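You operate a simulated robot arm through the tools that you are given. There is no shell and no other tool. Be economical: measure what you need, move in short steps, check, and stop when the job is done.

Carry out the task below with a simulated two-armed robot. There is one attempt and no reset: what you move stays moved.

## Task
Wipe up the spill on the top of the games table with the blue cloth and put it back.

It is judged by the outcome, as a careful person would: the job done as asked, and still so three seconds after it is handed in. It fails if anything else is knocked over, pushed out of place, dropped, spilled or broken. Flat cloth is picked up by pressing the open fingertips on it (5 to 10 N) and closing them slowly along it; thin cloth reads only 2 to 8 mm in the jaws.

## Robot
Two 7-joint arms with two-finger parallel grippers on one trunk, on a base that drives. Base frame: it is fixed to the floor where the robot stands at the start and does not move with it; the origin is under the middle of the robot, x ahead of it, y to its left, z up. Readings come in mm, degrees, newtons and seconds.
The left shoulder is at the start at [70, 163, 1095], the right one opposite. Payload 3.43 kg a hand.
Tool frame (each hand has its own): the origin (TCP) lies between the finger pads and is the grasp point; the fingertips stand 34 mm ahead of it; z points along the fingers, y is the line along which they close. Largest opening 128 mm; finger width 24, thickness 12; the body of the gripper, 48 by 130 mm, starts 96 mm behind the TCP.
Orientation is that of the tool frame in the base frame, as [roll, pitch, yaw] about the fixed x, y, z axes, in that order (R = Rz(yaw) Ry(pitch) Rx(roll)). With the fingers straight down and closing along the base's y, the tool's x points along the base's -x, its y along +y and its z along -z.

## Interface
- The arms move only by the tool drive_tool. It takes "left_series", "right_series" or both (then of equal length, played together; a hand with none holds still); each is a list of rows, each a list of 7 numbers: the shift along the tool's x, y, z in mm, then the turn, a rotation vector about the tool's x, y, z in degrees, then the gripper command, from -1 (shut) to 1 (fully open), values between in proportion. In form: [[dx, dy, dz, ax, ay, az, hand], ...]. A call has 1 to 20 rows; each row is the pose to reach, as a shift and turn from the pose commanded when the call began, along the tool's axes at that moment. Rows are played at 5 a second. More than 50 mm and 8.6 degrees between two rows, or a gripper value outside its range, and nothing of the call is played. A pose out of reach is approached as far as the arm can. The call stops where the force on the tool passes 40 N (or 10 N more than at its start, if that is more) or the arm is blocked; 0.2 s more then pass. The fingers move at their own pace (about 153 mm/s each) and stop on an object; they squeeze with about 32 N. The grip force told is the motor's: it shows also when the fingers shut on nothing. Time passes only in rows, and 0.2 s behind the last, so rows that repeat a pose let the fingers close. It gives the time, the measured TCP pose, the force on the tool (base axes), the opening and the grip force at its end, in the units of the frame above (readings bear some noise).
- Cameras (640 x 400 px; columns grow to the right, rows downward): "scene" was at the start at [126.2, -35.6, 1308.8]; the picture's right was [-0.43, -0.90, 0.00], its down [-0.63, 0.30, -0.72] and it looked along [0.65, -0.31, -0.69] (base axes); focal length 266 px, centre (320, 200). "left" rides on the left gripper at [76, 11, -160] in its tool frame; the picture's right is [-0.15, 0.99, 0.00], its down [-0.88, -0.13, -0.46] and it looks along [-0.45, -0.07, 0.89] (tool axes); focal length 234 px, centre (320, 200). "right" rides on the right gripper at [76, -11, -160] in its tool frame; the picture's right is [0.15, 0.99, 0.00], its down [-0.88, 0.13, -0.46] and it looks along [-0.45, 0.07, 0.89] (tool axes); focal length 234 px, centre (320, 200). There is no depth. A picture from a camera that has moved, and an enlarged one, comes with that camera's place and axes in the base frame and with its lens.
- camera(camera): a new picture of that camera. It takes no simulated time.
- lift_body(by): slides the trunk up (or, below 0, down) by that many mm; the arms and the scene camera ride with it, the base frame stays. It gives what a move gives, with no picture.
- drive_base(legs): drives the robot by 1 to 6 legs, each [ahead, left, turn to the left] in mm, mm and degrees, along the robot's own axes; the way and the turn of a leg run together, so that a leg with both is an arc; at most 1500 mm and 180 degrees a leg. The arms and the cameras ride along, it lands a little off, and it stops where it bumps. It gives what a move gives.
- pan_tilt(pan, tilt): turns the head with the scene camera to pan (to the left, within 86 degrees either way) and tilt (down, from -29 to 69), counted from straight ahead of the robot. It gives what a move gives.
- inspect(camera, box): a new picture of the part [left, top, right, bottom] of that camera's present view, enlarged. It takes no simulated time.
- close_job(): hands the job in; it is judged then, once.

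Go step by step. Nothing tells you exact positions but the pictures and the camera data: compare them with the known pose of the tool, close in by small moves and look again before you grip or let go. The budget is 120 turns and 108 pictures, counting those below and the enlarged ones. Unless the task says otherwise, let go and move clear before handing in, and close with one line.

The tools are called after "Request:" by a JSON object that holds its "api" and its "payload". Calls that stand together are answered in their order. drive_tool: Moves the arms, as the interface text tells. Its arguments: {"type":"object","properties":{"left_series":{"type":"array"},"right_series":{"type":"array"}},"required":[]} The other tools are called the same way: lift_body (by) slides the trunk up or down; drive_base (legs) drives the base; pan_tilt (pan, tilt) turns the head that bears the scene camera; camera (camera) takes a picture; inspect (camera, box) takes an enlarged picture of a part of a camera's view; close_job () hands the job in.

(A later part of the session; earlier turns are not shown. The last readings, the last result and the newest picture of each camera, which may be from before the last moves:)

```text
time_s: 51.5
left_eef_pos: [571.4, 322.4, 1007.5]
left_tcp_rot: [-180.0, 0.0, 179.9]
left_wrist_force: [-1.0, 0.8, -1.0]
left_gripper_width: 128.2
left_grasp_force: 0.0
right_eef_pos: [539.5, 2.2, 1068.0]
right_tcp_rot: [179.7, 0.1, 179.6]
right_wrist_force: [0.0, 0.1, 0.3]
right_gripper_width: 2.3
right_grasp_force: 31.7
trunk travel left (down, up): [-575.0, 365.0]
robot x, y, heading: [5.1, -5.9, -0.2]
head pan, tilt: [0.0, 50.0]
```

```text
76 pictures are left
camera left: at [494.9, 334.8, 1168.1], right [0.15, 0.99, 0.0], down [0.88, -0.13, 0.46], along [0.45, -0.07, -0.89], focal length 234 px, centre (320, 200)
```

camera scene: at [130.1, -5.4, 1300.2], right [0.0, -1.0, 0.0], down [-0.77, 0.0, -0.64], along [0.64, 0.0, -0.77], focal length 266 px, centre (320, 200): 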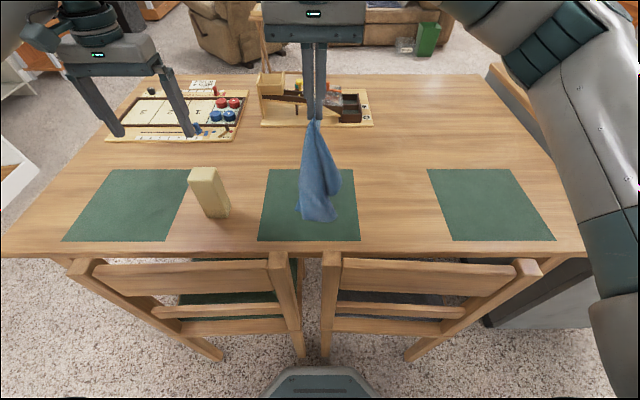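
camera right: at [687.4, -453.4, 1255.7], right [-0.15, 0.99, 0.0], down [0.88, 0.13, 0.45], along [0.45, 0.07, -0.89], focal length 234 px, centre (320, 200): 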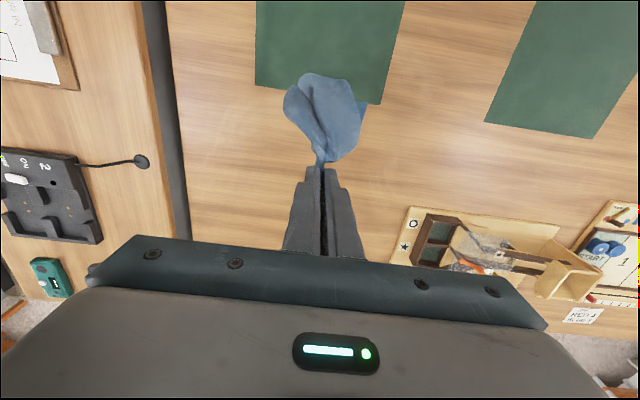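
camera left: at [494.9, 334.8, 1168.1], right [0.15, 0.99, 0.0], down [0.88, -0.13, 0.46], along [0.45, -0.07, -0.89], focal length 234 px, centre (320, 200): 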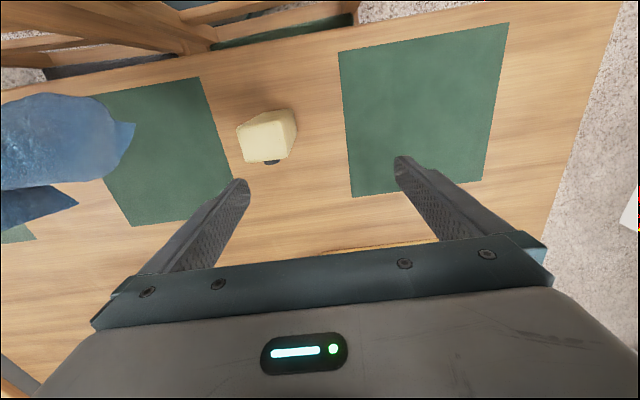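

I'll now lay the cloth down in an arc toward the far edge so that it spreads behind the hand.

Request:
{"api": "drive_tool", "payload": {"right_series": [[9.5, 0, 16, 0, 0, 0, -1], [9.5, 0, 34, 0, 0, 0, -1], [-10, 0, 34, 0, 0, 0, -1], [-28.5, 0, 36, 0, 0, 0, -1], [-47.5, 0, 39, 0, 0, 0, -1], [-66.5, 0, 44, 0, 0, 0, -1], [-84, 0, 51, 0, 0, 0, -1], [-101.5, 0, 59, 0, 0, 0, -1], [-118, 0, 69, 0, 0, 0, -1], [-134.5, 0, 80, 0, 0, 0, -1], [-149, 0, 92, 0, 0, 0, -1], [-163.5, 0, 105, 0, 0, 0, -1], [-176, 0, 120, 0, 0, 0, -1], [-188.5, 0, 135, 0, 0, 0, -1], [-208.5, 0, 168, 0, 0, 0, -1], [-223.5, 0, 205, 0, 0, 0, -1], [-232.5, 0, 243, 0, 0, 0, -1], [-234.5, 0, 262, 0, 0, 0, -1], [-234.5, 0, 268, 0, 0, 0, -1]]}}

Request:
{"api": "camera", "payload": {"camera": "scene"}}

Request:
{"api": "camera", "payload": {"camera": "right"}}

```text
time_s: 55.5
left_eef_pos: [571.3, 322.5, 1009.5]
left_tcp_rot: [-180.0, 0.0, 179.9]
left_wrist_force: [0.0, 0.2, 1.1]
left_gripper_width: 127.9
left_grasp_force: 0.1
right_eef_pos: [773.7, 3.3, 798.5]
right_tcp_rot: [179.7, 0.2, 179.6]
right_wrist_force: [0.2, 0.3, 0.5]
right_gripper_width: 2.0
right_grasp_force: 31.3
trunk travel left (down, up): [-575.0, 365.0]
robot x, y, heading: [2.8, -2.1, -0.2]
head pan, tilt: [0.0, 50.0]
```

```text
75 pictures are left
camera scene: at [130.1, -5.3, 1300.3], right [0.0, -1.0, 0.0], down [-0.77, 0.0, -0.64], along [0.64, 0.0, -0.77], focal length 266 px, centre (320, 200)
```

scene: 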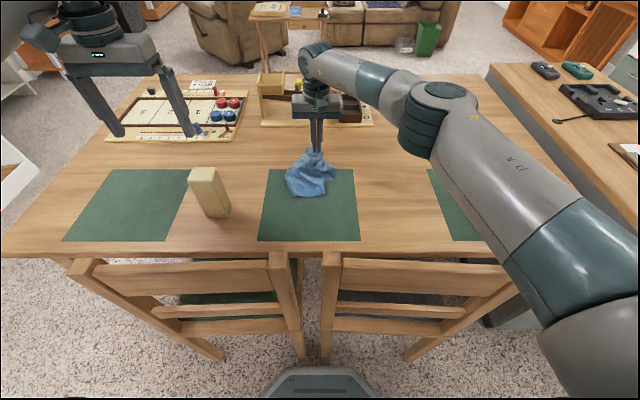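

```text
74 pictures are left
camera right: at [698.7, -9.5, 959.0], right [-0.14, 0.99, 0.01], down [0.88, 0.12, 0.46], along [0.45, 0.07, -0.89], focal length 234 px, centre (320, 200)
```

right: 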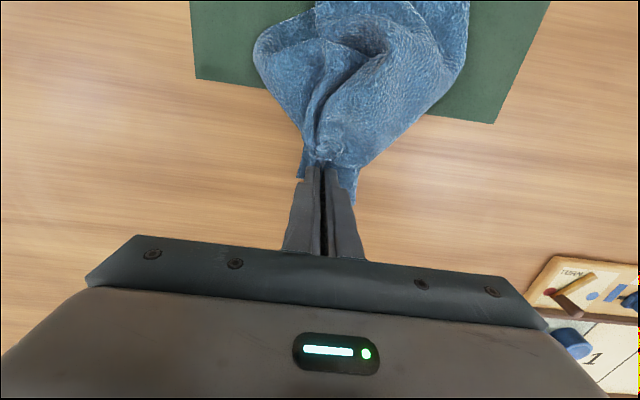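

The cloth is back on its spot but bunched. I'll set it down, release it, and see which corners can be used to spread it flat.

Request:
{"api": "drive_tool", "payload": {"right_series": [[0, 0, 8, 0, 0, 0, -1], [0, 0, 8, 0, 0, 0, -0.8], [0, 0, 8, 0, 0, 0, -0.6], [0, 0, 0, 0, 0, 0, -0.4], [0, 0, -30, 0, 0, 0, -0.4], [0, 0, -70, 0, 0, 0, -0.4], [0, 0, -115, 0, 0, 0, -0.4], [0, -40, -150, 0, 0, 0, -0.4], [0, -80, -170, 0, 0, 0, -0.4], [0, -120, -170, 0, 0, 0, -0.4], [0, -160, -170, 0, 0, 0, -0.4], [0, -200, -170, 0, 0, 0, -0.4], [0, -230, -170, 0, 0, 0, -0.4]]}}

Request:
{"api": "inspect", "payload": {"camera": "scene", "box": [220, 120, 420, 245]}}

Request:
{"api": "camera", "payload": {"camera": "right"}}

```text
refused: row 8 steps farther than a row can; nothing moved
```

```text
3.20 times, centred on (320, 182) of scene
camera zoom: at [130.1, -5.3, 1300.3], right [0.0, -1.0, 0.0], down [-0.77, 0.0, -0.64], along [0.64, 0.0, -0.77], focal length 850 px, centre (320, 256)
```

zoom: 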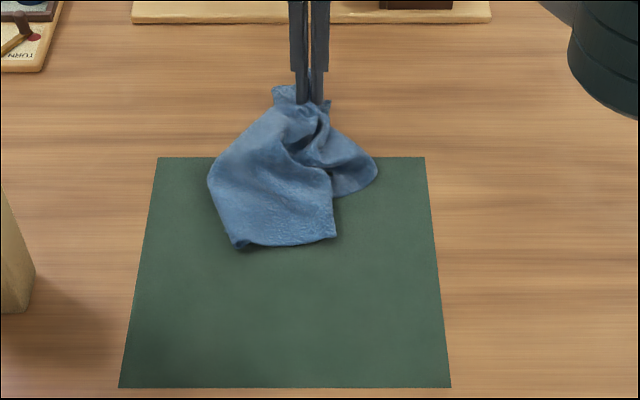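

```text
72 pictures are left
camera right: at [698.7, -9.5, 959.0], right [-0.14, 0.99, 0.01], down [0.88, 0.12, 0.46], along [0.45, 0.07, -0.89], focal length 234 px, centre (320, 200)
```

right: 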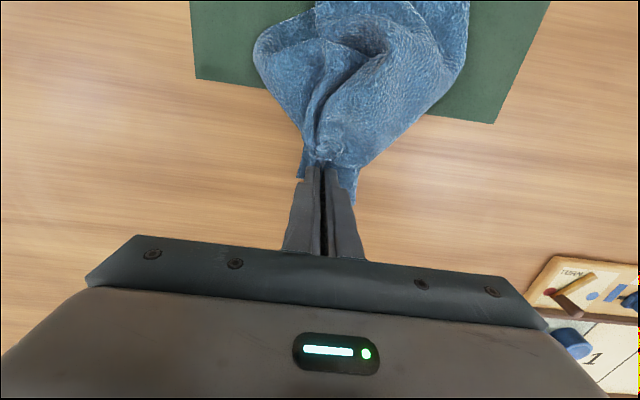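

Nothing moved, so the right hand still holds the far edge. I'll use that as an anchor and bring the left hand over the cloth's loose near-left corner around (595, 62), passing high over the block.

Request:
{"api": "drive_tool", "payload": {"left_series": [[-4, -40, 0, 0, 0, 0, 0], [-8, -80, 0, 0, 0, 0, -0.2], [-12, -120, 0, 0, 0, 0, -0.3], [-16, -160, 0, 0, 0, 0, -0.3], [-20, -200, 0, 0, 0, 0, -0.3], [-24, -240, 10, 0, 0, 0, -0.3], [-28, -262, 40, 0, 0, 0, -0.3], [-28, -262, 80, 0, 0, 0, -0.3], [-28, -262, 110, 0, 0, 0, -0.3], [-28, -262, 110, 0, 0, 0, -0.3]]}}

Request:
{"api": "camera", "payload": {"camera": "left"}}

Request:
{"api": "inspect", "payload": {"camera": "scene", "box": [220, 120, 420, 245]}}

```text
time_s: 57.7
left_eef_pos: [599.4, 58.6, 898.0]
left_tcp_rot: [179.9, 0.0, 179.8]
left_wrist_force: [-0.3, 0.4, 0.4]
left_gripper_width: 44.7
left_grasp_force: 0.1
right_eef_pos: [774.0, 3.3, 799.4]
right_tcp_rot: [179.7, 0.2, 179.7]
right_wrist_force: [-0.8, 0.6, 0.3]
right_gripper_width: 2.4
right_grasp_force: 32.0
trunk travel left (down, up): [-575.0, 365.0]
robot x, y, heading: [0.8, -4.3, -0.1]
head pan, tilt: [0.0, 50.0]
```

```text
71 pictures are left
camera left: at [523.3, 72.0, 1057.0], right [0.15, 0.99, 0.0], down [0.88, -0.13, 0.46], along [0.45, -0.07, -0.89], focal length 234 px, centre (320, 200)
```

left: 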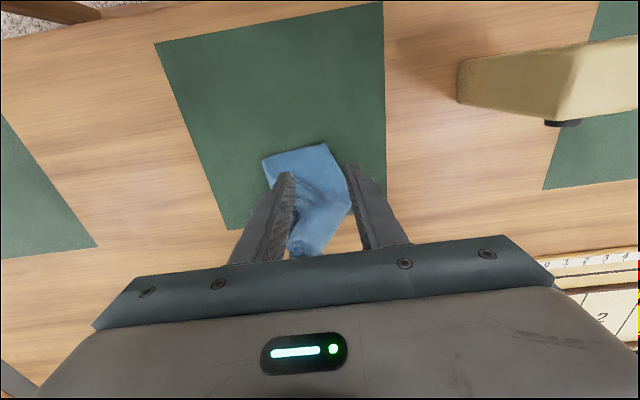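

```text
3.20 times, centred on (320, 182) of scene
camera zoom: at [129.8, -5.3, 1300.3], right [0.0, -1.0, 0.0], down [-0.77, 0.0, -0.64], along [0.64, 0.0, -0.77], focal length 850 px, centre (320, 256)
```

zoom: 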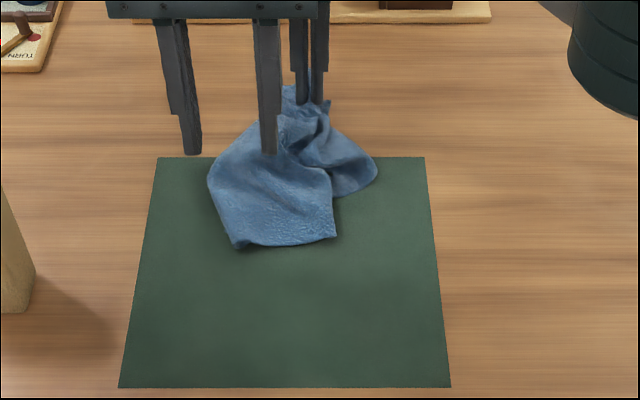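

The left wrist camera confirms the corner at about (597, 67). I'll descend to just above it at (610, 50).

Request:
{"api": "drive_tool", "payload": {"left_series": [[-5, -4, 35, 0, 0, 0, -0.3], [-11, -8, 65, 0, 0, 0, -0.3], [-11, -8, 90, 0, 0, 0, -0.3], [-11, -8, 102, 0, 0, 0, -0.3], [-11, -8, 107, 0, 0, 0, -0.3]]}}

Request:
{"api": "camera", "payload": {"camera": "left"}}

```text
time_s: 58.9
left_eef_pos: [609.0, 54.0, 792.2]
left_tcp_rot: [-180.0, -0.1, 179.9]
left_wrist_force: [0.0, 0.4, 0.4]
left_gripper_width: 44.9
left_grasp_force: 0.0
right_eef_pos: [774.9, 4.2, 799.9]
right_tcp_rot: [179.7, 0.0, 179.7]
right_wrist_force: [0.1, 0.3, 0.4]
right_gripper_width: 2.2
right_grasp_force: 31.7
trunk travel left (down, up): [-575.0, 365.0]
robot x, y, heading: [4.3, -3.6, 0.0]
head pan, tilt: [0.0, 50.0]
```

```text
69 pictures are left
camera left: at [533.6, 65.3, 950.6], right [0.15, 0.99, 0.0], down [0.88, -0.13, 0.45], along [0.45, -0.07, -0.89], focal length 234 px, centre (320, 200)
```

left: 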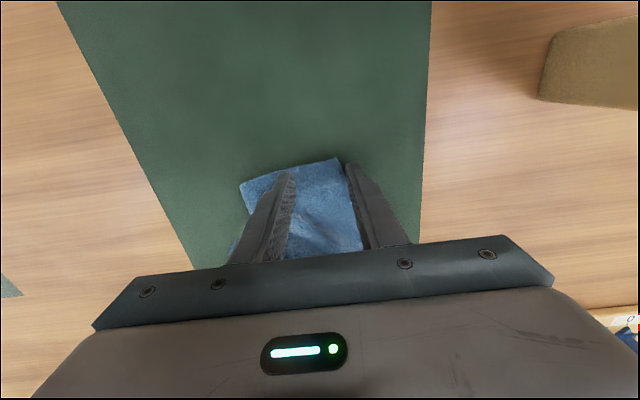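

Request:
{"api": "drive_tool", "payload": {"left_series": [[0, -3, 3, 0, 0, 0, -0.35], [0, -3, 6, 0, 0, 0, -0.35], [0, -3, 6, 0, 0, 0, -0.35]]}}

```text
time_s: 59.7
left_eef_pos: [608.3, 49.7, 785.7]
left_tcp_rot: [-179.9, 0.1, 179.9]
left_wrist_force: [0.3, 0.9, 5.4]
left_gripper_width: 41.4
left_grasp_force: 0.1
right_eef_pos: [773.0, 3.9, 798.4]
right_tcp_rot: [179.7, 0.1, 179.7]
right_wrist_force: [-0.1, -0.3, -0.2]
right_gripper_width: 2.3
right_grasp_force: 31.9
trunk travel left (down, up): [-575.0, 365.0]
robot x, y, heading: [2.4, -6.2, -0.3]
head pan, tilt: [0.0, 50.0]
```

The press is 5.4 N, so I'll close slowly.

Request:
{"api": "drive_tool", "payload": {"left_series": [[0, 0, 0.5, 0, 0, 0, -0.42], [0, 0, 0.5, 0, 0, 0, -0.5], [0, 0, 0.5, 0, 0, 0, -0.58], [0, 0, 0.5, 0, 0, 0, -0.66], [0, 0, 0.5, 0, 0, 0, -0.74], [0, 0, 0.5, 0, 0, 0, -0.82], [0, 0, 0.5, 0, 0, 0, -0.9], [0, 0, 0.5, 0, 0, 0, -1], [0, 0, 0.5, 0, 0, 0, -1], [0, 0, 0.5, 0, 0, 0, -1]]}}

Request:
{"api": "camera", "payload": {"camera": "left"}}

```text
time_s: 61.9
left_eef_pos: [608.7, 49.3, 786.2]
left_tcp_rot: [179.9, 0.1, 179.9]
left_wrist_force: [0.1, -2.7, 15.7]
left_gripper_width: 4.2
left_grasp_force: 32.3
right_eef_pos: [773.7, 2.9, 800.1]
right_tcp_rot: [179.6, 0.1, 179.6]
right_wrist_force: [0.5, 0.2, 0.5]
right_gripper_width: 2.5
right_grasp_force: 31.8
trunk travel left (down, up): [-575.0, 365.0]
robot x, y, heading: [2.9, -5.2, -0.1]
head pan, tilt: [0.0, 50.0]
```

```text
68 pictures are left
camera left: at [532.2, 61.3, 945.4], right [0.15, 0.99, 0.0], down [0.88, -0.13, 0.46], along [0.45, -0.07, -0.89], focal length 234 px, centre (320, 200)
```

left: 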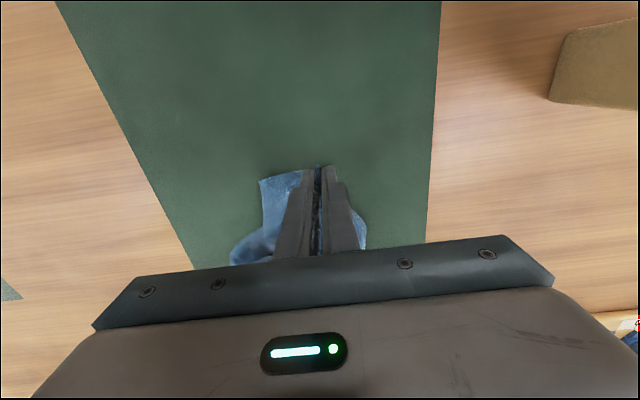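

The left hand has a firm pinch of 4 mm. I'll lift both hands together to see which part of the cloth each one holds.

Request:
{"api": "drive_tool", "payload": {"left_series": [[4, 4, -30, 0, 0, 0, -1], [8, 8, -65, 0, 0, 0, -1], [14, 14, -100, 0, 0, 0, -1], [20, 20, -135, 0, 0, 0, -1], [26, 26, -170, 0, 0, 0, -1], [32, 32, -205, 0, 0, 0, -1], [36, 36, -240, 0, 0, 0, -1], [36, 36, -270, 0, 0, 0, -1], [36, 36, -270, 0, 0, 0, -1]], "right_series": [[0, 0, -30, 0, 0, 0, -1], [0, 0, -65, 0, 0, 0, -1], [0, 0, -100, 0, 0, 0, -1], [0, 0, -135, 0, 0, 0, -1], [0, 0, -170, 0, 0, 0, -1], [10, 0, -205, 0, 0, 0, -1], [20, 0, -240, 0, 0, 0, -1], [20, 0, -270, 0, 0, 0, -1], [20, 0, -270, 0, 0, 0, -1]]}}

Request:
{"api": "camera", "payload": {"camera": "scene"}}

Request:
{"api": "camera", "payload": {"camera": "left"}}

Request:
{"api": "camera", "payload": {"camera": "right"}}

```text
time_s: 63.9
left_eef_pos: [574.1, 86.5, 1054.9]
left_tcp_rot: [-180.0, -0.1, 179.9]
left_wrist_force: [-0.4, 0.3, 0.3]
left_gripper_width: 4.3
left_grasp_force: 31.9
right_eef_pos: [755.0, 1.8, 1068.5]
right_tcp_rot: [179.7, -0.1, 179.8]
right_wrist_force: [0.3, -0.3, -1.2]
right_gripper_width: 2.2
right_grasp_force: 32.2
trunk travel left (down, up): [-575.0, 365.0]
robot x, y, heading: [-2.5, -5.5, -0.1]
head pan, tilt: [0.0, 50.0]
```

```text
67 pictures are left
camera scene: at [130.8, -5.6, 1300.1], right [0.0, -1.0, 0.0], down [-0.77, 0.0, -0.64], along [0.64, 0.0, -0.77], focal length 266 px, centre (320, 200)
```

scene: 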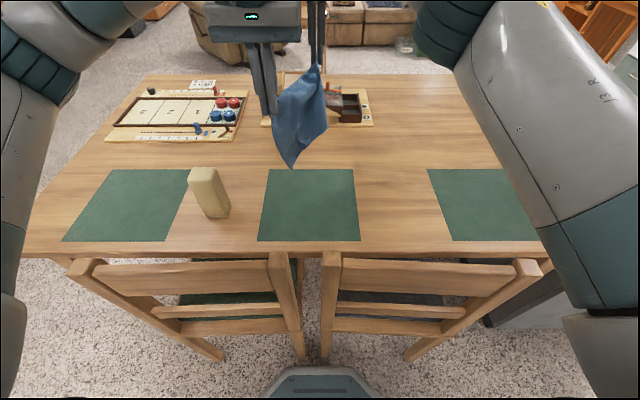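

```text
66 pictures are left
camera left: at [498.2, 98.6, 1215.4], right [0.15, 0.99, 0.0], down [0.88, -0.13, 0.45], along [0.45, -0.07, -0.89], focal length 234 px, centre (320, 200)
```

left: 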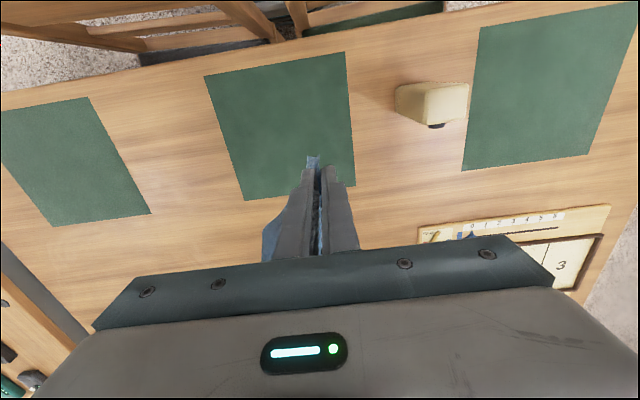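

```text
65 pictures are left
camera right: at [679.7, -12.2, 1229.0], right [-0.14, 0.99, 0.01], down [0.88, 0.12, 0.46], along [0.45, 0.07, -0.89], focal length 234 px, centre (320, 200)
```

right: 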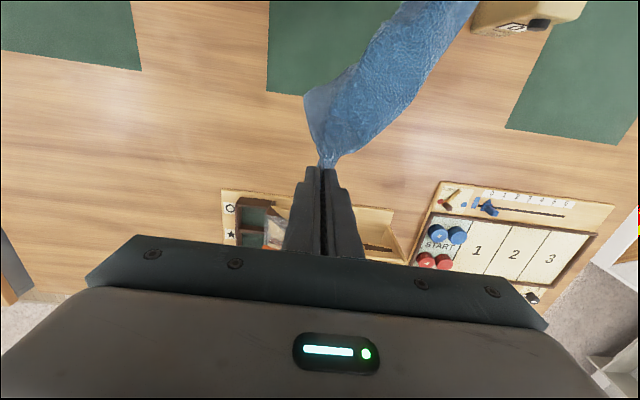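

The left hand holds a corner and the right holds the far-edge middle, with the rest hanging below. I'll stretch between them and shift to the -y side, so the hanging part can be laid down there and the hands then drawn to +y.

Request:
{"api": "drive_tool", "payload": {"left_series": [[21, -21, -1, 0, 0, 0, -1], [43, -42, -2, 0, 0, 0, -1], [65, -63, -3, 0, 0, 0, -1], [86, -84, -4, 0, 0, 0, -1], [108, -105, -5, 0, 0, 0, -1], [119, -121, -5, 0, 0, 0, -1], [124, -126, -5, 0, 0, 0, -1], [124, -126, -5, 0, 0, 0, -1]], "right_series": [[12, -28, 1, 0, 0, 0, -1], [23, -57, 3, 0, 0, 0, -1], [35, -85, 4, 0, 0, 0, -1], [46, -113, 5, 0, 0, 0, -1], [58, -142, 7, 0, 0, 0, -1], [69, -165, 8, 0, 0, 0, -1], [69, -170, 8, 0, 0, 0, -1], [69, -170, 8, 0, 0, 0, -1]]}}

Request:
{"api": "camera", "payload": {"camera": "scene"}}

Request:
{"api": "camera", "payload": {"camera": "right"}}

```text
time_s: 65.7
left_eef_pos: [449.4, -41.4, 1057.9]
left_tcp_rot: [-180.0, 0.0, 179.9]
left_wrist_force: [19.4, -11.7, 0.5]
left_gripper_width: 4.4
left_grasp_force: 32.0
right_eef_pos: [684.0, -166.8, 1061.5]
right_tcp_rot: [179.7, -0.1, 179.9]
right_wrist_force: [-19.7, 11.1, 0.0]
right_gripper_width: 2.3
right_grasp_force: 31.8
trunk travel left (down, up): [-575.0, 365.0]
robot x, y, heading: [-2.6, -8.2, 0.1]
head pan, tilt: [0.0, 50.0]
```

```text
64 pictures are left
camera scene: at [130.0, -5.5, 1300.3], right [0.0, -1.0, 0.0], down [-0.77, 0.0, -0.64], along [0.64, 0.0, -0.77], focal length 266 px, centre (320, 200)
```

scene: 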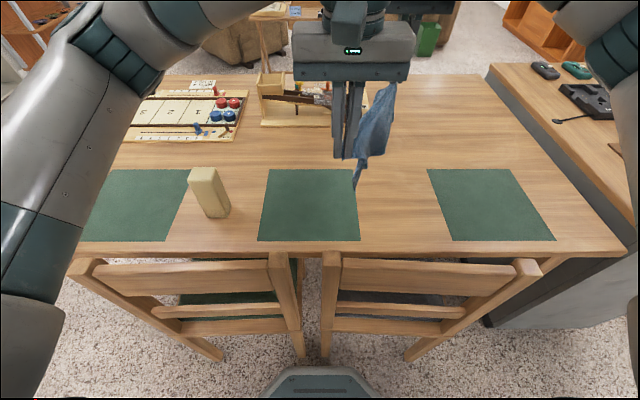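

```text
63 pictures are left
camera right: at [609.3, -179.9, 1221.3], right [-0.14, 0.99, 0.01], down [0.88, 0.12, 0.46], along [0.45, 0.07, -0.89], focal length 234 px, centre (320, 200)
```

right: 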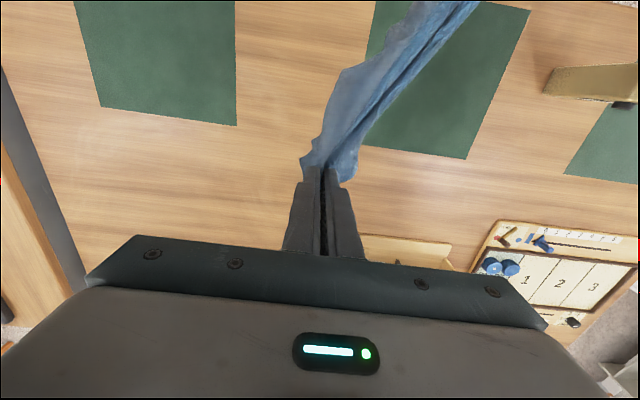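

The cloth is taut between the hands with the bulk hanging as a sheet. I'll slacken slightly, lower until the bottom touches, then arc both hands to +y onto their final spots.

Request:
{"api": "drive_tool", "payload": {"left_series": [[-7, -4, 20, 0, 0, 0, -1], [-9, 0, 43, 0, 0, 0, -1], [-18, 17, 50, 0, 0, 0, -1], [-27, 34, 55, 0, 0, 0, -1], [-36, 50, 65, 0, 0, 0, -1], [-45, 66, 74, 0, 0, 0, -1], [-53, 80, 86, 0, 0, 0, -1], [-60, 94, 98, 0, 0, 0, -1], [-67, 107, 113, 0, 0, 0, -1], [-73, 119, 128, 0, 0, 0, -1], [-78, 127, 142, 0, 0, 0, -1], [-82, 135, 155, 0, 0, 0, -1], [-86, 142, 170, 0, 0, 0, -1], [-89, 148, 185, 0, 0, 0, -1], [-92, 153, 201, 0, 0, 0, -1], [-94, 157, 216, 0, 0, 0, -1], [-96, 161, 244, 0, 0, 0, -1], [-97, 163, 262, 0, 0, 0, -1], [-97, 163, 267, 0, 0, 0, -1]], "right_series": [[0, 0, 22, 0, 0, 0, -1], [-2, 4, 45, 0, 0, 0, -1], [-11, 21, 52, 0, 0, 0, -1], [-20, 38, 57, 0, 0, 0, -1], [-29, 54, 67, 0, 0, 0, -1], [-38, 70, 76, 0, 0, 0, -1], [-46, 84, 88, 0, 0, 0, -1], [-53, 98, 100, 0, 0, 0, -1], [-60, 111, 115, 0, 0, 0, -1], [-66, 123, 130, 0, 0, 0, -1], [-71, 131, 144, 0, 0, 0, -1], [-75, 139, 157, 0, 0, 0, -1], [-79, 146, 172, 0, 0, 0, -1], [-82, 152, 187, 0, 0, 0, -1], [-85, 157, 203, 0, 0, 0, -1], [-87, 161, 218, 0, 0, 0, -1], [-89, 165, 246, 0, 0, 0, -1], [-90, 167, 264, 0, 0, 0, -1], [-90, 167, 269, 0, 0, 0, -1]]}}

Request:
{"api": "camera", "payload": {"camera": "scene"}}

Request:
{"api": "camera", "payload": {"camera": "right"}}

Request:
{"api": "camera", "payload": {"camera": "left"}}

```text
time_s: 69.7
left_eef_pos: [545.6, 123.6, 792.5]
left_tcp_rot: [180.0, 0.0, 179.9]
left_wrist_force: [8.1, -5.4, 0.5]
left_gripper_width: 4.0
left_grasp_force: 32.0
right_eef_pos: [775.3, 0.3, 793.2]
right_tcp_rot: [179.8, 0.1, 179.6]
right_wrist_force: [-9.5, 5.5, 1.0]
right_gripper_width: 2.3
right_grasp_force: 32.0
trunk travel left (down, up): [-575.0, 365.0]
robot x, y, heading: [0.1, -3.8, -0.2]
head pan, tilt: [0.0, 50.0]
```

```text
62 pictures are left
camera scene: at [130.0, -5.3, 1300.3], right [0.0, -1.0, 0.0], down [-0.77, 0.0, -0.64], along [0.64, 0.0, -0.77], focal length 266 px, centre (320, 200)
```

scene: 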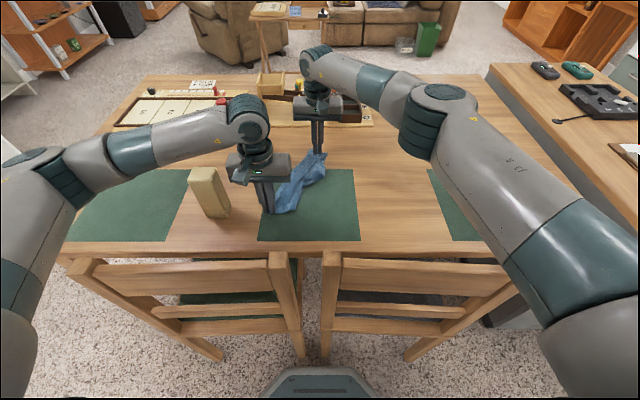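

```text
61 pictures are left
camera right: at [699.2, -12.1, 952.6], right [-0.14, 0.99, 0.01], down [0.88, 0.12, 0.46], along [0.45, 0.07, -0.89], focal length 234 px, centre (320, 200)
```

right: 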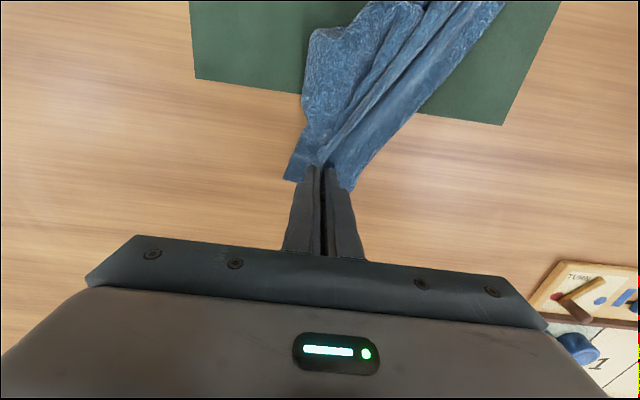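

```text
60 pictures are left
camera left: at [469.1, 134.5, 952.2], right [0.15, 0.99, 0.0], down [0.88, -0.13, 0.46], along [0.45, -0.07, -0.89], focal length 234 px, centre (320, 200)
```

left: 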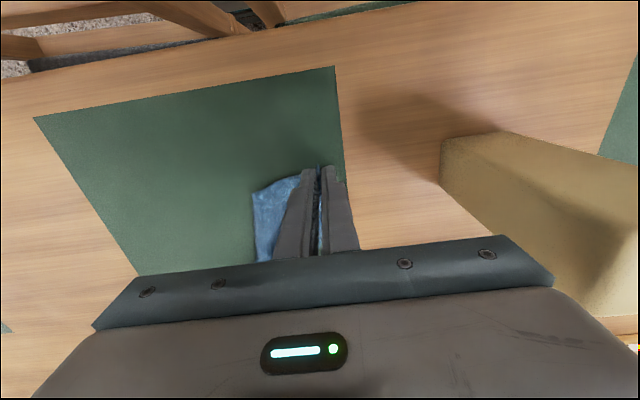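

The sheet slid up close to the line between the hands. I'll lift it again, go further to the -y side, then lower and drag low toward +y so friction trails the cloth out flat.

Request:
{"api": "drive_tool", "payload": {"left_series": [[-1, 0, -35, 0, 0, 0, -1], [-1, -30, -70, 0, 0, 0, -1], [-1, -62, -105, 0, 0, 0, -1], [-1, -94, -140, 0, 0, 0, -1], [-1, -126, -175, 0, 0, 0, -1], [-1, -158, -210, 0, 0, 0, -1], [-1, -190, -240, 0, 0, 0, -1], [-1, -225, -240, 0, 0, 0, -1], [-1, -255, -240, 0, 0, 0, -1], [-1, -255, -240, 0, 0, 0, -1], [-1, -255, -240, 0, 0, 0, -1]], "right_series": [[0, 0, -35, 0, 0, 0, -1], [0, -30, -70, 0, 0, 0, -1], [0, -62, -105, 0, 0, 0, -1], [0, -94, -140, 0, 0, 0, -1], [0, -126, -175, 0, 0, 0, -1], [0, -158, -210, 0, 0, 0, -1], [0, -190, -240, 0, 0, 0, -1], [0, -225, -240, 0, 0, 0, -1], [0, -255, -240, 0, 0, 0, -1], [0, -255, -240, 0, 0, 0, -1], [0, -255, -240, 0, 0, 0, -1]]}}

Request:
{"api": "camera", "payload": {"camera": "scene"}}

```text
time_s: 72.1
left_eef_pos: [546.2, -133.9, 1033.5]
left_tcp_rot: [-180.0, 0.1, 179.9]
left_wrist_force: [8.5, -5.7, 0.0]
left_gripper_width: 4.1
left_grasp_force: 31.9
right_eef_pos: [775.6, -256.7, 1030.3]
right_tcp_rot: [179.8, 0.0, 179.7]
right_wrist_force: [-8.8, 4.7, -0.1]
right_gripper_width: 2.2
right_grasp_force: 32.1
trunk travel left (down, up): [-575.0, 365.0]
robot x, y, heading: [1.4, -4.5, -0.2]
head pan, tilt: [0.0, 50.0]
```

```text
59 pictures are left
camera scene: at [130.1, -6.2, 1300.2], right [0.0, -1.0, 0.0], down [-0.77, 0.0, -0.64], along [0.64, 0.0, -0.77], focal length 266 px, centre (320, 200)
```

scene: 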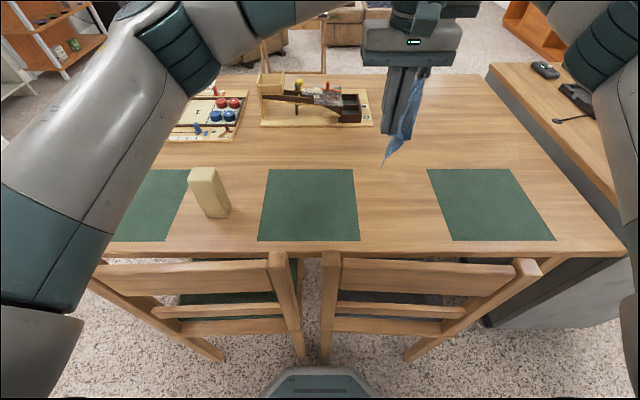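

Request:
{"api": "drive_tool", "payload": {"left_series": [[0, 0, 35, 0, 0, 0, -1], [0, 8, 75, 0, 0, 0, -1], [0, 16, 115, 0, 0, 0, -1], [0, 26, 155, 0, 0, 0, -1], [0, 38, 195, 0, 0, 0, -1], [0, 50, 225, 0, 0, 0, -1], [0, 62, 240, 0, 0, 0, -1], [0, 78, 242, 0, 0, 0, -1], [0, 94, 242, 0, 0, 0, -1], [0, 110, 242, 0, 0, 0, -1], [0, 126, 242, 0, 0, 0, -1], [0, 142, 242, 0, 0, 0, -1], [0, 158, 242, 0, 0, 0, -1], [0, 174, 242, 0, 0, 0, -1], [0, 190, 242, 0, 0, 0, -1], [0, 206, 242, 0, 0, 0, -1], [0, 222, 242, 0, 0, 0, -1], [0, 238, 242, 0, 0, 0, -1], [0, 255, 242, 0, 0, 0, -1]], "right_series": [[0, 0, 35, 0, 0, 0, -1], [0, 8, 75, 0, 0, 0, -1], [0, 16, 115, 0, 0, 0, -1], [0, 26, 155, 0, 0, 0, -1], [0, 38, 195, 0, 0, 0, -1], [0, 50, 225, 0, 0, 0, -1], [0, 62, 238, 0, 0, 0, -1], [0, 78, 238, 0, 0, 0, -1], [0, 94, 238, 0, 0, 0, -1], [0, 110, 238, 0, 0, 0, -1], [0, 126, 238, 0, 0, 0, -1], [0, 142, 238, 0, 0, 0, -1], [0, 158, 238, 0, 0, 0, -1], [0, 174, 238, 0, 0, 0, -1], [0, 190, 238, 0, 0, 0, -1], [0, 206, 238, 0, 0, 0, -1], [0, 222, 238, 0, 0, 0, -1], [0, 238, 238, 0, 0, 0, -1], [0, 255, 238, 0, 0, 0, -1]]}}

Request:
{"api": "inspect", "payload": {"camera": "scene", "box": [220, 120, 420, 245]}}

Request:
{"api": "camera", "payload": {"camera": "right"}}

```text
time_s: 76.1
left_eef_pos: [547.8, 123.6, 792.1]
left_tcp_rot: [-180.0, 0.0, 179.8]
left_wrist_force: [6.7, -5.0, 1.2]
left_gripper_width: 4.1
left_grasp_force: 32.5
right_eef_pos: [775.5, 1.2, 795.4]
right_tcp_rot: [179.6, 0.0, 179.6]
right_wrist_force: [-6.9, 4.9, -0.4]
right_gripper_width: 2.3
right_grasp_force: 31.8
trunk travel left (down, up): [-575.0, 365.0]
robot x, y, heading: [-1.6, -5.8, -0.2]
head pan, tilt: [0.0, 50.0]
```

```text
3.20 times, centred on (320, 182) of scene
camera zoom: at [129.7, -3.9, 1300.3], right [0.0, -1.0, 0.0], down [-0.77, 0.0, -0.64], along [0.64, 0.0, -0.77], focal length 850 px, centre (320, 256)
```

zoom: 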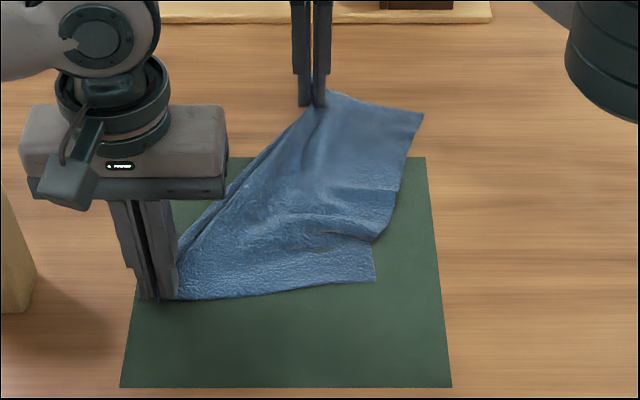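

```text
57 pictures are left
camera right: at [700.1, -10.7, 954.8], right [-0.14, 0.99, 0.0], down [0.88, 0.12, 0.46], along [0.45, 0.07, -0.89], focal length 234 px, centre (320, 200)
```

right: 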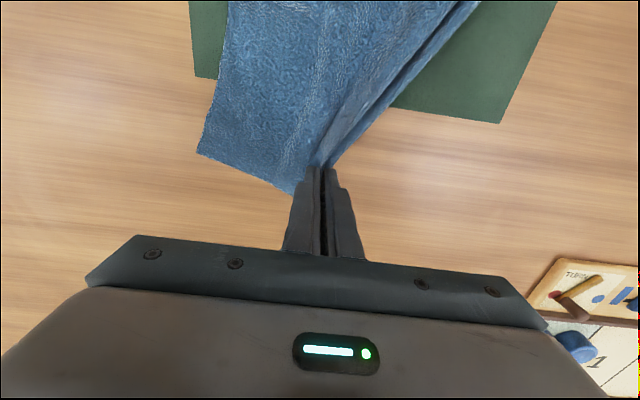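

That worked very well; most of the cloth is now flat. I'll release both hands gently and look at the remaining fold on the left.

Request:
{"api": "drive_tool", "payload": {"left_series": [[0, 0, 3, 0, 0, 0, -1], [0, 0, 3, 0, 0, 0, -0.9], [0, 0, 3, 0, 0, 0, -0.8], [0, 0, 3, 0, 0, 0, -0.7], [0, 0, -20, 0, 0, 0, -0.7], [0, 0, -60, 0, 0, 0, -0.7], [0, 0, -105, 0, 0, 0, -0.7], [0, 0, -150, 0, 0, 0, -0.7], [0, 0, -195, 0, 0, 0, -0.7], [0, 40, -215, 0, 0, 0, -0.7], [0, 85, -215, 0, 0, 0, -0.7], [0, 130, -215, 0, 0, 0, -0.3]], "right_series": [[0, 0, 6, 0, 0, 0, -1], [0, 0, 6, 0, 0, 0, -0.9], [0, 0, 6, 0, 0, 0, -0.8], [0, 0, 6, 0, 0, 0, -0.7], [0, 0, -20, 0, 0, 0, -0.7], [0, 0, -60, 0, 0, 0, -0.7], [0, 0, -105, 0, 0, 0, -0.7], [0, -30, -140, 0, 0, 0, -0.7], [0, -75, -140, 0, 0, 0, -0.7], [0, -120, -140, 0, 0, 0, -0.7], [0, -165, -140, 0, 0, 0, -0.5], [0, -200, -140, 0, 0, 0, -0.3]]}}

Request:
{"api": "inspect", "payload": {"camera": "scene", "box": [220, 120, 420, 245]}}

Request:
{"api": "camera", "payload": {"camera": "left"}}

Request:
{"api": "camera", "payload": {"camera": "right"}}

```text
time_s: 78.7
left_eef_pos: [547.6, 253.7, 1006.6]
left_tcp_rot: [180.0, 0.0, 179.8]
left_wrist_force: [-0.6, -0.2, 0.4]
left_gripper_width: 44.8
left_grasp_force: 0.0
right_eef_pos: [772.2, -201.2, 933.4]
right_tcp_rot: [179.7, 0.0, 179.8]
right_wrist_force: [-0.7, 0.0, 0.7]
right_gripper_width: 44.8
right_grasp_force: 0.0
trunk travel left (down, up): [-575.0, 365.0]
robot x, y, heading: [-0.9, -3.5, 0.1]
head pan, tilt: [0.0, 50.0]
```

```text
3.20 times, centred on (320, 182) of scene
camera zoom: at [129.0, -4.8, 1300.4], right [0.0, -1.0, 0.0], down [-0.77, 0.0, -0.64], along [0.64, 0.0, -0.77], focal length 850 px, centre (320, 256)
```

zoom: 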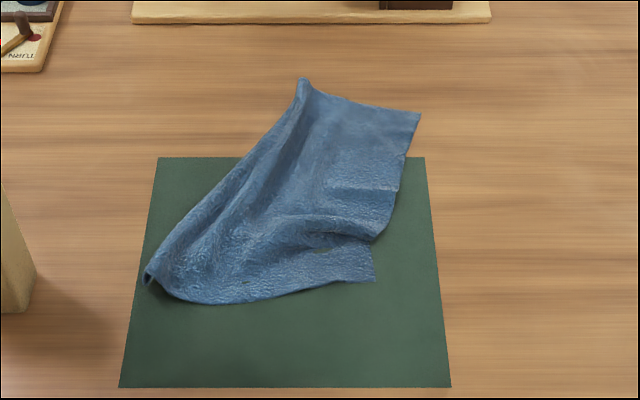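

```text
55 pictures are left
camera left: at [470.6, 266.2, 1165.1], right [0.15, 0.99, 0.0], down [0.88, -0.13, 0.46], along [0.45, -0.07, -0.89], focal length 234 px, centre (320, 200)
```

left: 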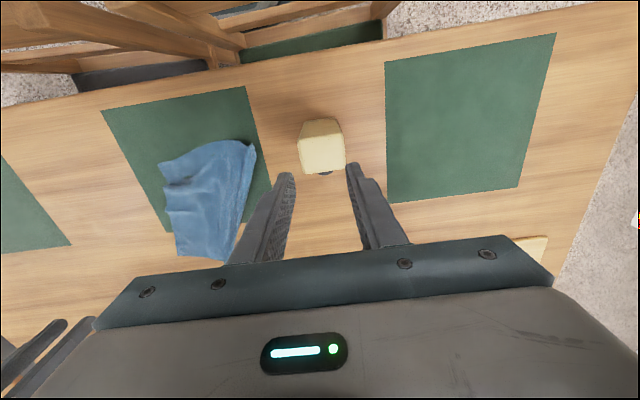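

```text
54 pictures are left
camera right: at [696.7, -214.1, 1093.8], right [-0.14, 0.99, 0.01], down [0.88, 0.12, 0.46], along [0.45, 0.07, -0.89], focal length 234 px, centre (320, 200)
```

right: 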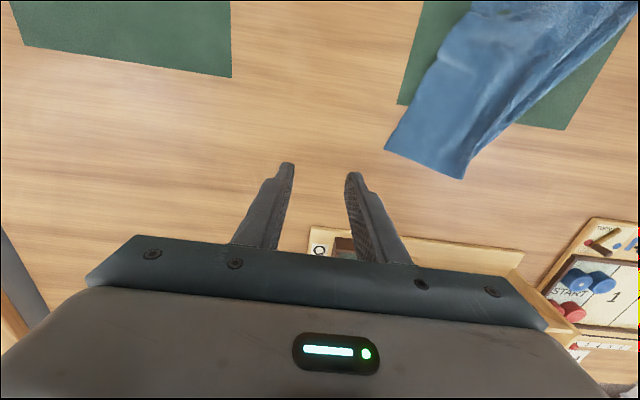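

The remaining triangle is folded under the left side. I'll pinch both right-hand corners, the far one at (767, -102) and the near one at (557, -50), and repeat the drag toward -y to trail out the left side. First I'll position above them.

Request:
{"api": "drive_tool", "payload": {"left_series": [[-5, -45, 0, 0, 0, 0, -0.3], [-10, -90, 0, 0, 0, 0, -0.3], [-15, -135, 0, 0, 0, 0, -0.3], [-20, -180, 0, 0, 0, 0, -0.3], [-25, -225, 0, 0, 0, 0, -0.3], [-30, -268, 5, 0, 0, 0, -0.3], [-30, -282, 40, 0, 0, 0, -0.3], [-30, -282, 80, 0, 0, 0, -0.3], [-30, -282, 120, 0, 0, 0, -0.3], [-30, -282, 160, 0, 0, 0, -0.3], [-30, -282, 180, 0, 0, 0, -0.3], [-30, -282, 190, 0, 0, 0, -0.3]], "right_series": [[5, 40, 0, 0, 0, 0, -0.3], [10, 80, 0, 0, 0, 0, -0.3], [20, 123, 10, 0, 0, 0, -0.3], [20, 123, 40, 0, 0, 0, -0.3], [20, 123, 70, 0, 0, 0, -0.3], [20, 123, 90, 0, 0, 0, -0.3], [20, 123, 110, 0, 0, 0, -0.3], [20, 123, 110, 0, 0, 0, -0.3], [20, 123, 110, 0, 0, 0, -0.3], [20, 123, 110, 0, 0, 0, -0.3], [20, 123, 110, 0, 0, 0, -0.3], [20, 123, 110, 0, 0, 0, -0.3]]}}

Request:
{"api": "camera", "payload": {"camera": "left"}}

Request:
{"api": "camera", "payload": {"camera": "right"}}

```text
time_s: 81.3
left_eef_pos: [577.1, -30.5, 815.0]
left_tcp_rot: [179.9, -0.1, 179.9]
left_wrist_force: [0.0, -0.5, -0.1]
left_gripper_width: 44.6
left_grasp_force: 0.0
right_eef_pos: [754.1, -76.1, 822.6]
right_tcp_rot: [179.7, 0.0, 179.7]
right_wrist_force: [0.7, 0.1, -0.6]
right_gripper_width: 44.9
right_grasp_force: 0.1
trunk travel left (down, up): [-575.0, 365.0]
robot x, y, heading: [-1.9, -4.1, -0.1]
head pan, tilt: [0.0, 50.0]
```

```text
53 pictures are left
camera left: at [501.1, -18.2, 974.8], right [0.15, 0.99, 0.0], down [0.88, -0.13, 0.46], along [0.45, -0.07, -0.89], focal length 234 px, centre (320, 200)
```

left: 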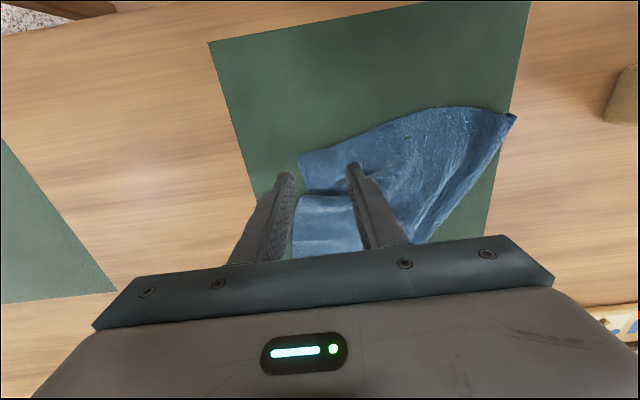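

```text
52 pictures are left
camera right: at [679.4, -88.9, 983.3], right [-0.14, 0.99, 0.01], down [0.88, 0.12, 0.46], along [0.45, 0.07, -0.89], focal length 234 px, centre (320, 200)
```

right: 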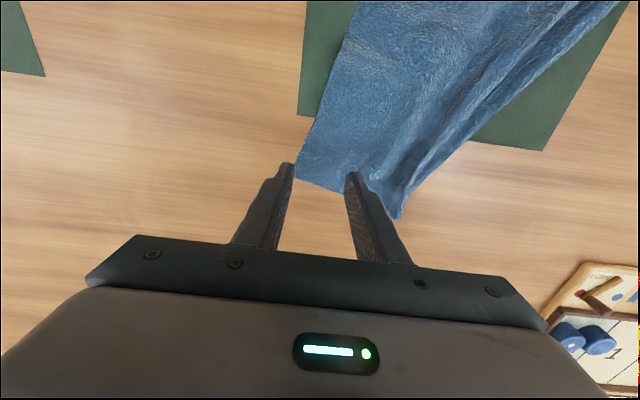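

Both hands are over single-layer corners. I'll shift slightly inward and lower to contact.

Request:
{"api": "drive_tool", "payload": {"left_series": [[0, 5, 10, 0, 0, 0, -0.35], [0, 5, 18, 0, 0, 0, -0.35], [0, 5, 24, 0, 0, 0, -0.35], [0, 5, 28, 0, 0, 0, -0.35], [0, 5, 28, 0, 0, 0, -0.35]], "right_series": [[0, 8, 12, 0, 0, 0, -0.35], [0, 8, 22, 0, 0, 0, -0.35], [0, 8, 30, 0, 0, 0, -0.35], [0, 8, 35, 0, 0, 0, -0.35], [0, 8, 36, 0, 0, 0, -0.35]]}}

```text
time_s: 82.5
left_eef_pos: [576.9, -25.0, 788.1]
left_tcp_rot: [-180.0, 0.0, 179.9]
left_wrist_force: [0.2, -0.4, -0.6]
left_gripper_width: 41.7
left_grasp_force: 0.0
right_eef_pos: [757.1, -67.0, 788.3]
right_tcp_rot: [179.8, 0.0, 179.7]
right_wrist_force: [0.8, -1.2, 0.2]
right_gripper_width: 41.6
right_grasp_force: 0.0
trunk travel left (down, up): [-575.0, 365.0]
robot x, y, heading: [0.6, -4.6, -0.0]
head pan, tilt: [0.0, 50.0]
```

Request:
{"api": "drive_tool", "payload": {"left_series": [[0, 0, 2, 0, 0, 0, -0.35], [0, 0, 3.5, 0, 0, 0, -0.35], [0, 0, 3.5, 0, 0, 0, -0.35]], "right_series": [[0, 0, 2, 0, 0, 0, -0.35], [0, 0, 4, 0, 0, 0, -0.35], [0, 0, 4, 0, 0, 0, -0.35]]}}

```text
time_s: 83.3
left_eef_pos: [576.5, -24.6, 785.2]
left_tcp_rot: [179.9, 0.0, 179.9]
left_wrist_force: [0.8, -0.3, 4.6]
left_gripper_width: 42.0
left_grasp_force: 0.6
right_eef_pos: [756.1, -66.7, 785.5]
right_tcp_rot: [179.6, 0.2, 179.6]
right_wrist_force: [1.0, 0.0, 3.3]
right_gripper_width: 41.5
right_grasp_force: 0.1
trunk travel left (down, up): [-575.0, 365.0]
robot x, y, heading: [0.2, -5.2, -0.3]
head pan, tilt: [0.0, 50.0]
```

Contact is about 4 N on each hand. I'll press slightly more and close both slowly.

Request:
{"api": "drive_tool", "payload": {"left_series": [[0, 0, 0.8, 0, 0, 0, -0.36], [0, 0, 0.8, 0, 0, 0, -0.42], [0, 0, 0.8, 0, 0, 0, -0.5], [0, 0, 0.8, 0, 0, 0, -0.58], [0, 0, 0.8, 0, 0, 0, -0.66], [0, 0, 0.8, 0, 0, 0, -0.74], [0, 0, 0.8, 0, 0, 0, -0.82], [0, 0, 0.8, 0, 0, 0, -0.9], [0, 0, 0.8, 0, 0, 0, -1], [0, 0, 0.8, 0, 0, 0, -1], [0, 0, 0.8, 0, 0, 0, -1]], "right_series": [[0, 0, 1, 0, 0, 0, -0.36], [0, 0, 1, 0, 0, 0, -0.42], [0, 0, 1, 0, 0, 0, -0.5], [0, 0, 1, 0, 0, 0, -0.58], [0, 0, 1, 0, 0, 0, -0.66], [0, 0, 1, 0, 0, 0, -0.74], [0, 0, 1, 0, 0, 0, -0.82], [0, 0, 1, 0, 0, 0, -0.9], [0, 0, 1, 0, 0, 0, -1], [0, 0, 1, 0, 0, 0, -1], [0, 0, 1, 0, 0, 0, -1]]}}

Request:
{"api": "camera", "payload": {"camera": "left"}}

Request:
{"api": "camera", "payload": {"camera": "right"}}

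```text
time_s: 85.7
left_eef_pos: [575.6, -25.3, 785.5]
left_tcp_rot: [179.9, 0.1, 180.0]
left_wrist_force: [0.3, -1.1, 15.8]
left_gripper_width: 2.6
left_grasp_force: 31.9
right_eef_pos: [754.6, -68.6, 785.0]
right_tcp_rot: [179.7, 0.3, 179.7]
right_wrist_force: [0.2, -1.5, 8.4]
right_gripper_width: 2.7
right_grasp_force: 32.1
trunk travel left (down, up): [-575.0, 365.0]
robot x, y, heading: [2.0, -9.0, -0.4]
head pan, tilt: [0.0, 50.0]
```

```text
51 pictures are left
camera left: at [499.7, -12.7, 944.8], right [0.15, 0.99, 0.0], down [0.88, -0.13, 0.46], along [0.45, -0.07, -0.89], focal length 234 px, centre (320, 200)
```

left: 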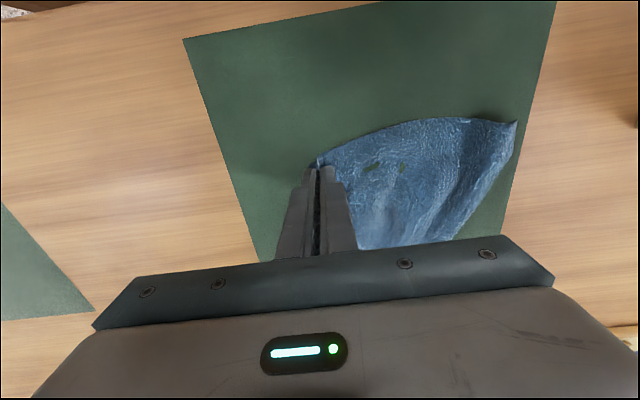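

```text
50 pictures are left
camera right: at [678.3, -80.9, 945.3], right [-0.14, 0.99, 0.0], down [0.88, 0.12, 0.46], along [0.45, 0.07, -0.89], focal length 234 px, centre (320, 200)
```

right: 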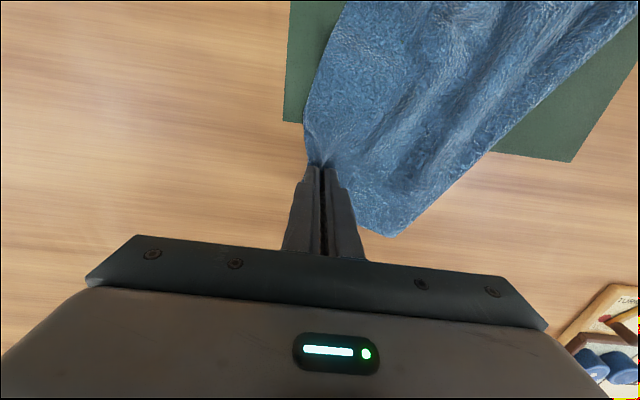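

Both corners are pinched. I'll lift, shift to +y and stretch the near–far edge between the hands.

Request:
{"api": "drive_tool", "payload": {"left_series": [[0, 0, -40, 0, 0, 0, -1], [6, 21, -80, 0, 0, 0, -1], [12, 42, -120, 0, 0, 0, -1], [18, 63, -160, 0, 0, 0, -1], [24, 84, -200, 0, 0, 0, -1], [30, 105, -240, 0, 0, 0, -1], [34, 125, -255, 0, 0, 0, -1], [34, 125, -255, 0, 0, 0, -1], [34, 125, -255, 0, 0, 0, -1]], "right_series": [[0, 0, -40, 0, 0, 0, -1], [-3, 28, -80, 0, 0, 0, -1], [-6, 56, -120, 0, 0, 0, -1], [-9, 84, -160, 0, 0, 0, -1], [-12, 112, -200, 0, 0, 0, -1], [-15, 140, -240, 0, 0, 0, -1], [-15, 168, -255, 0, 0, 0, -1], [-15, 168, -255, 0, 0, 0, -1], [-15, 168, -255, 0, 0, 0, -1]]}}

Request:
{"api": "camera", "payload": {"camera": "scene"}}

Request:
{"api": "camera", "payload": {"camera": "right"}}

```text
time_s: 87.7
left_eef_pos: [542.6, 98.6, 1040.1]
left_tcp_rot: [180.0, 0.1, 179.9]
left_wrist_force: [0.1, 0.5, 0.4]
left_gripper_width: 2.3
left_grasp_force: 31.9
right_eef_pos: [743.5, 81.7, 1029.7]
right_tcp_rot: [179.7, 0.0, 179.8]
right_wrist_force: [0.9, 0.3, 0.3]
right_gripper_width: 2.8
right_grasp_force: 31.8
right hand out of reach, approached as far as the arm can: row 6, 7, 8, 9
trunk travel left (down, up): [-575.0, 365.0]
robot x, y, heading: [-1.8, -3.2, -0.2]
head pan, tilt: [0.0, 50.0]
```

```text
49 pictures are left
camera scene: at [129.5, -4.6, 1300.3], right [0.0, -1.0, 0.0], down [-0.77, 0.0, -0.64], along [0.64, 0.0, -0.77], focal length 266 px, centre (320, 200)
```

scene: 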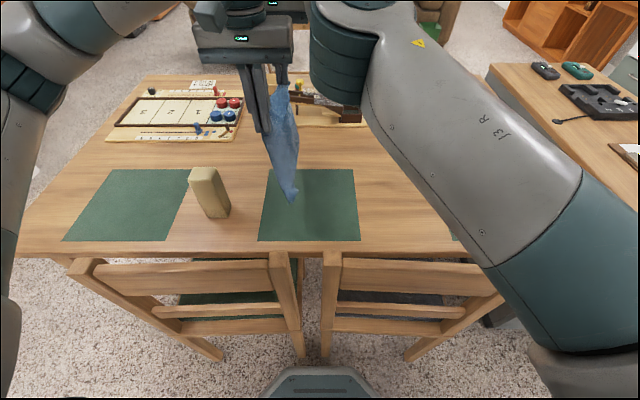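

```text
48 pictures are left
camera right: at [668.5, 69.2, 1190.0], right [-0.14, 0.99, 0.0], down [0.88, 0.12, 0.46], along [0.45, 0.07, -0.89], focal length 234 px, centre (320, 200)
```

right: 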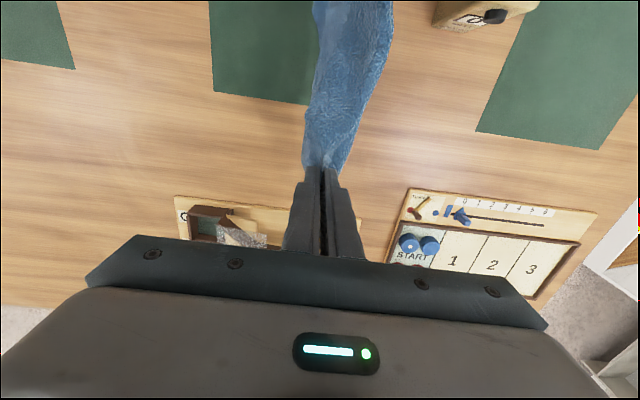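

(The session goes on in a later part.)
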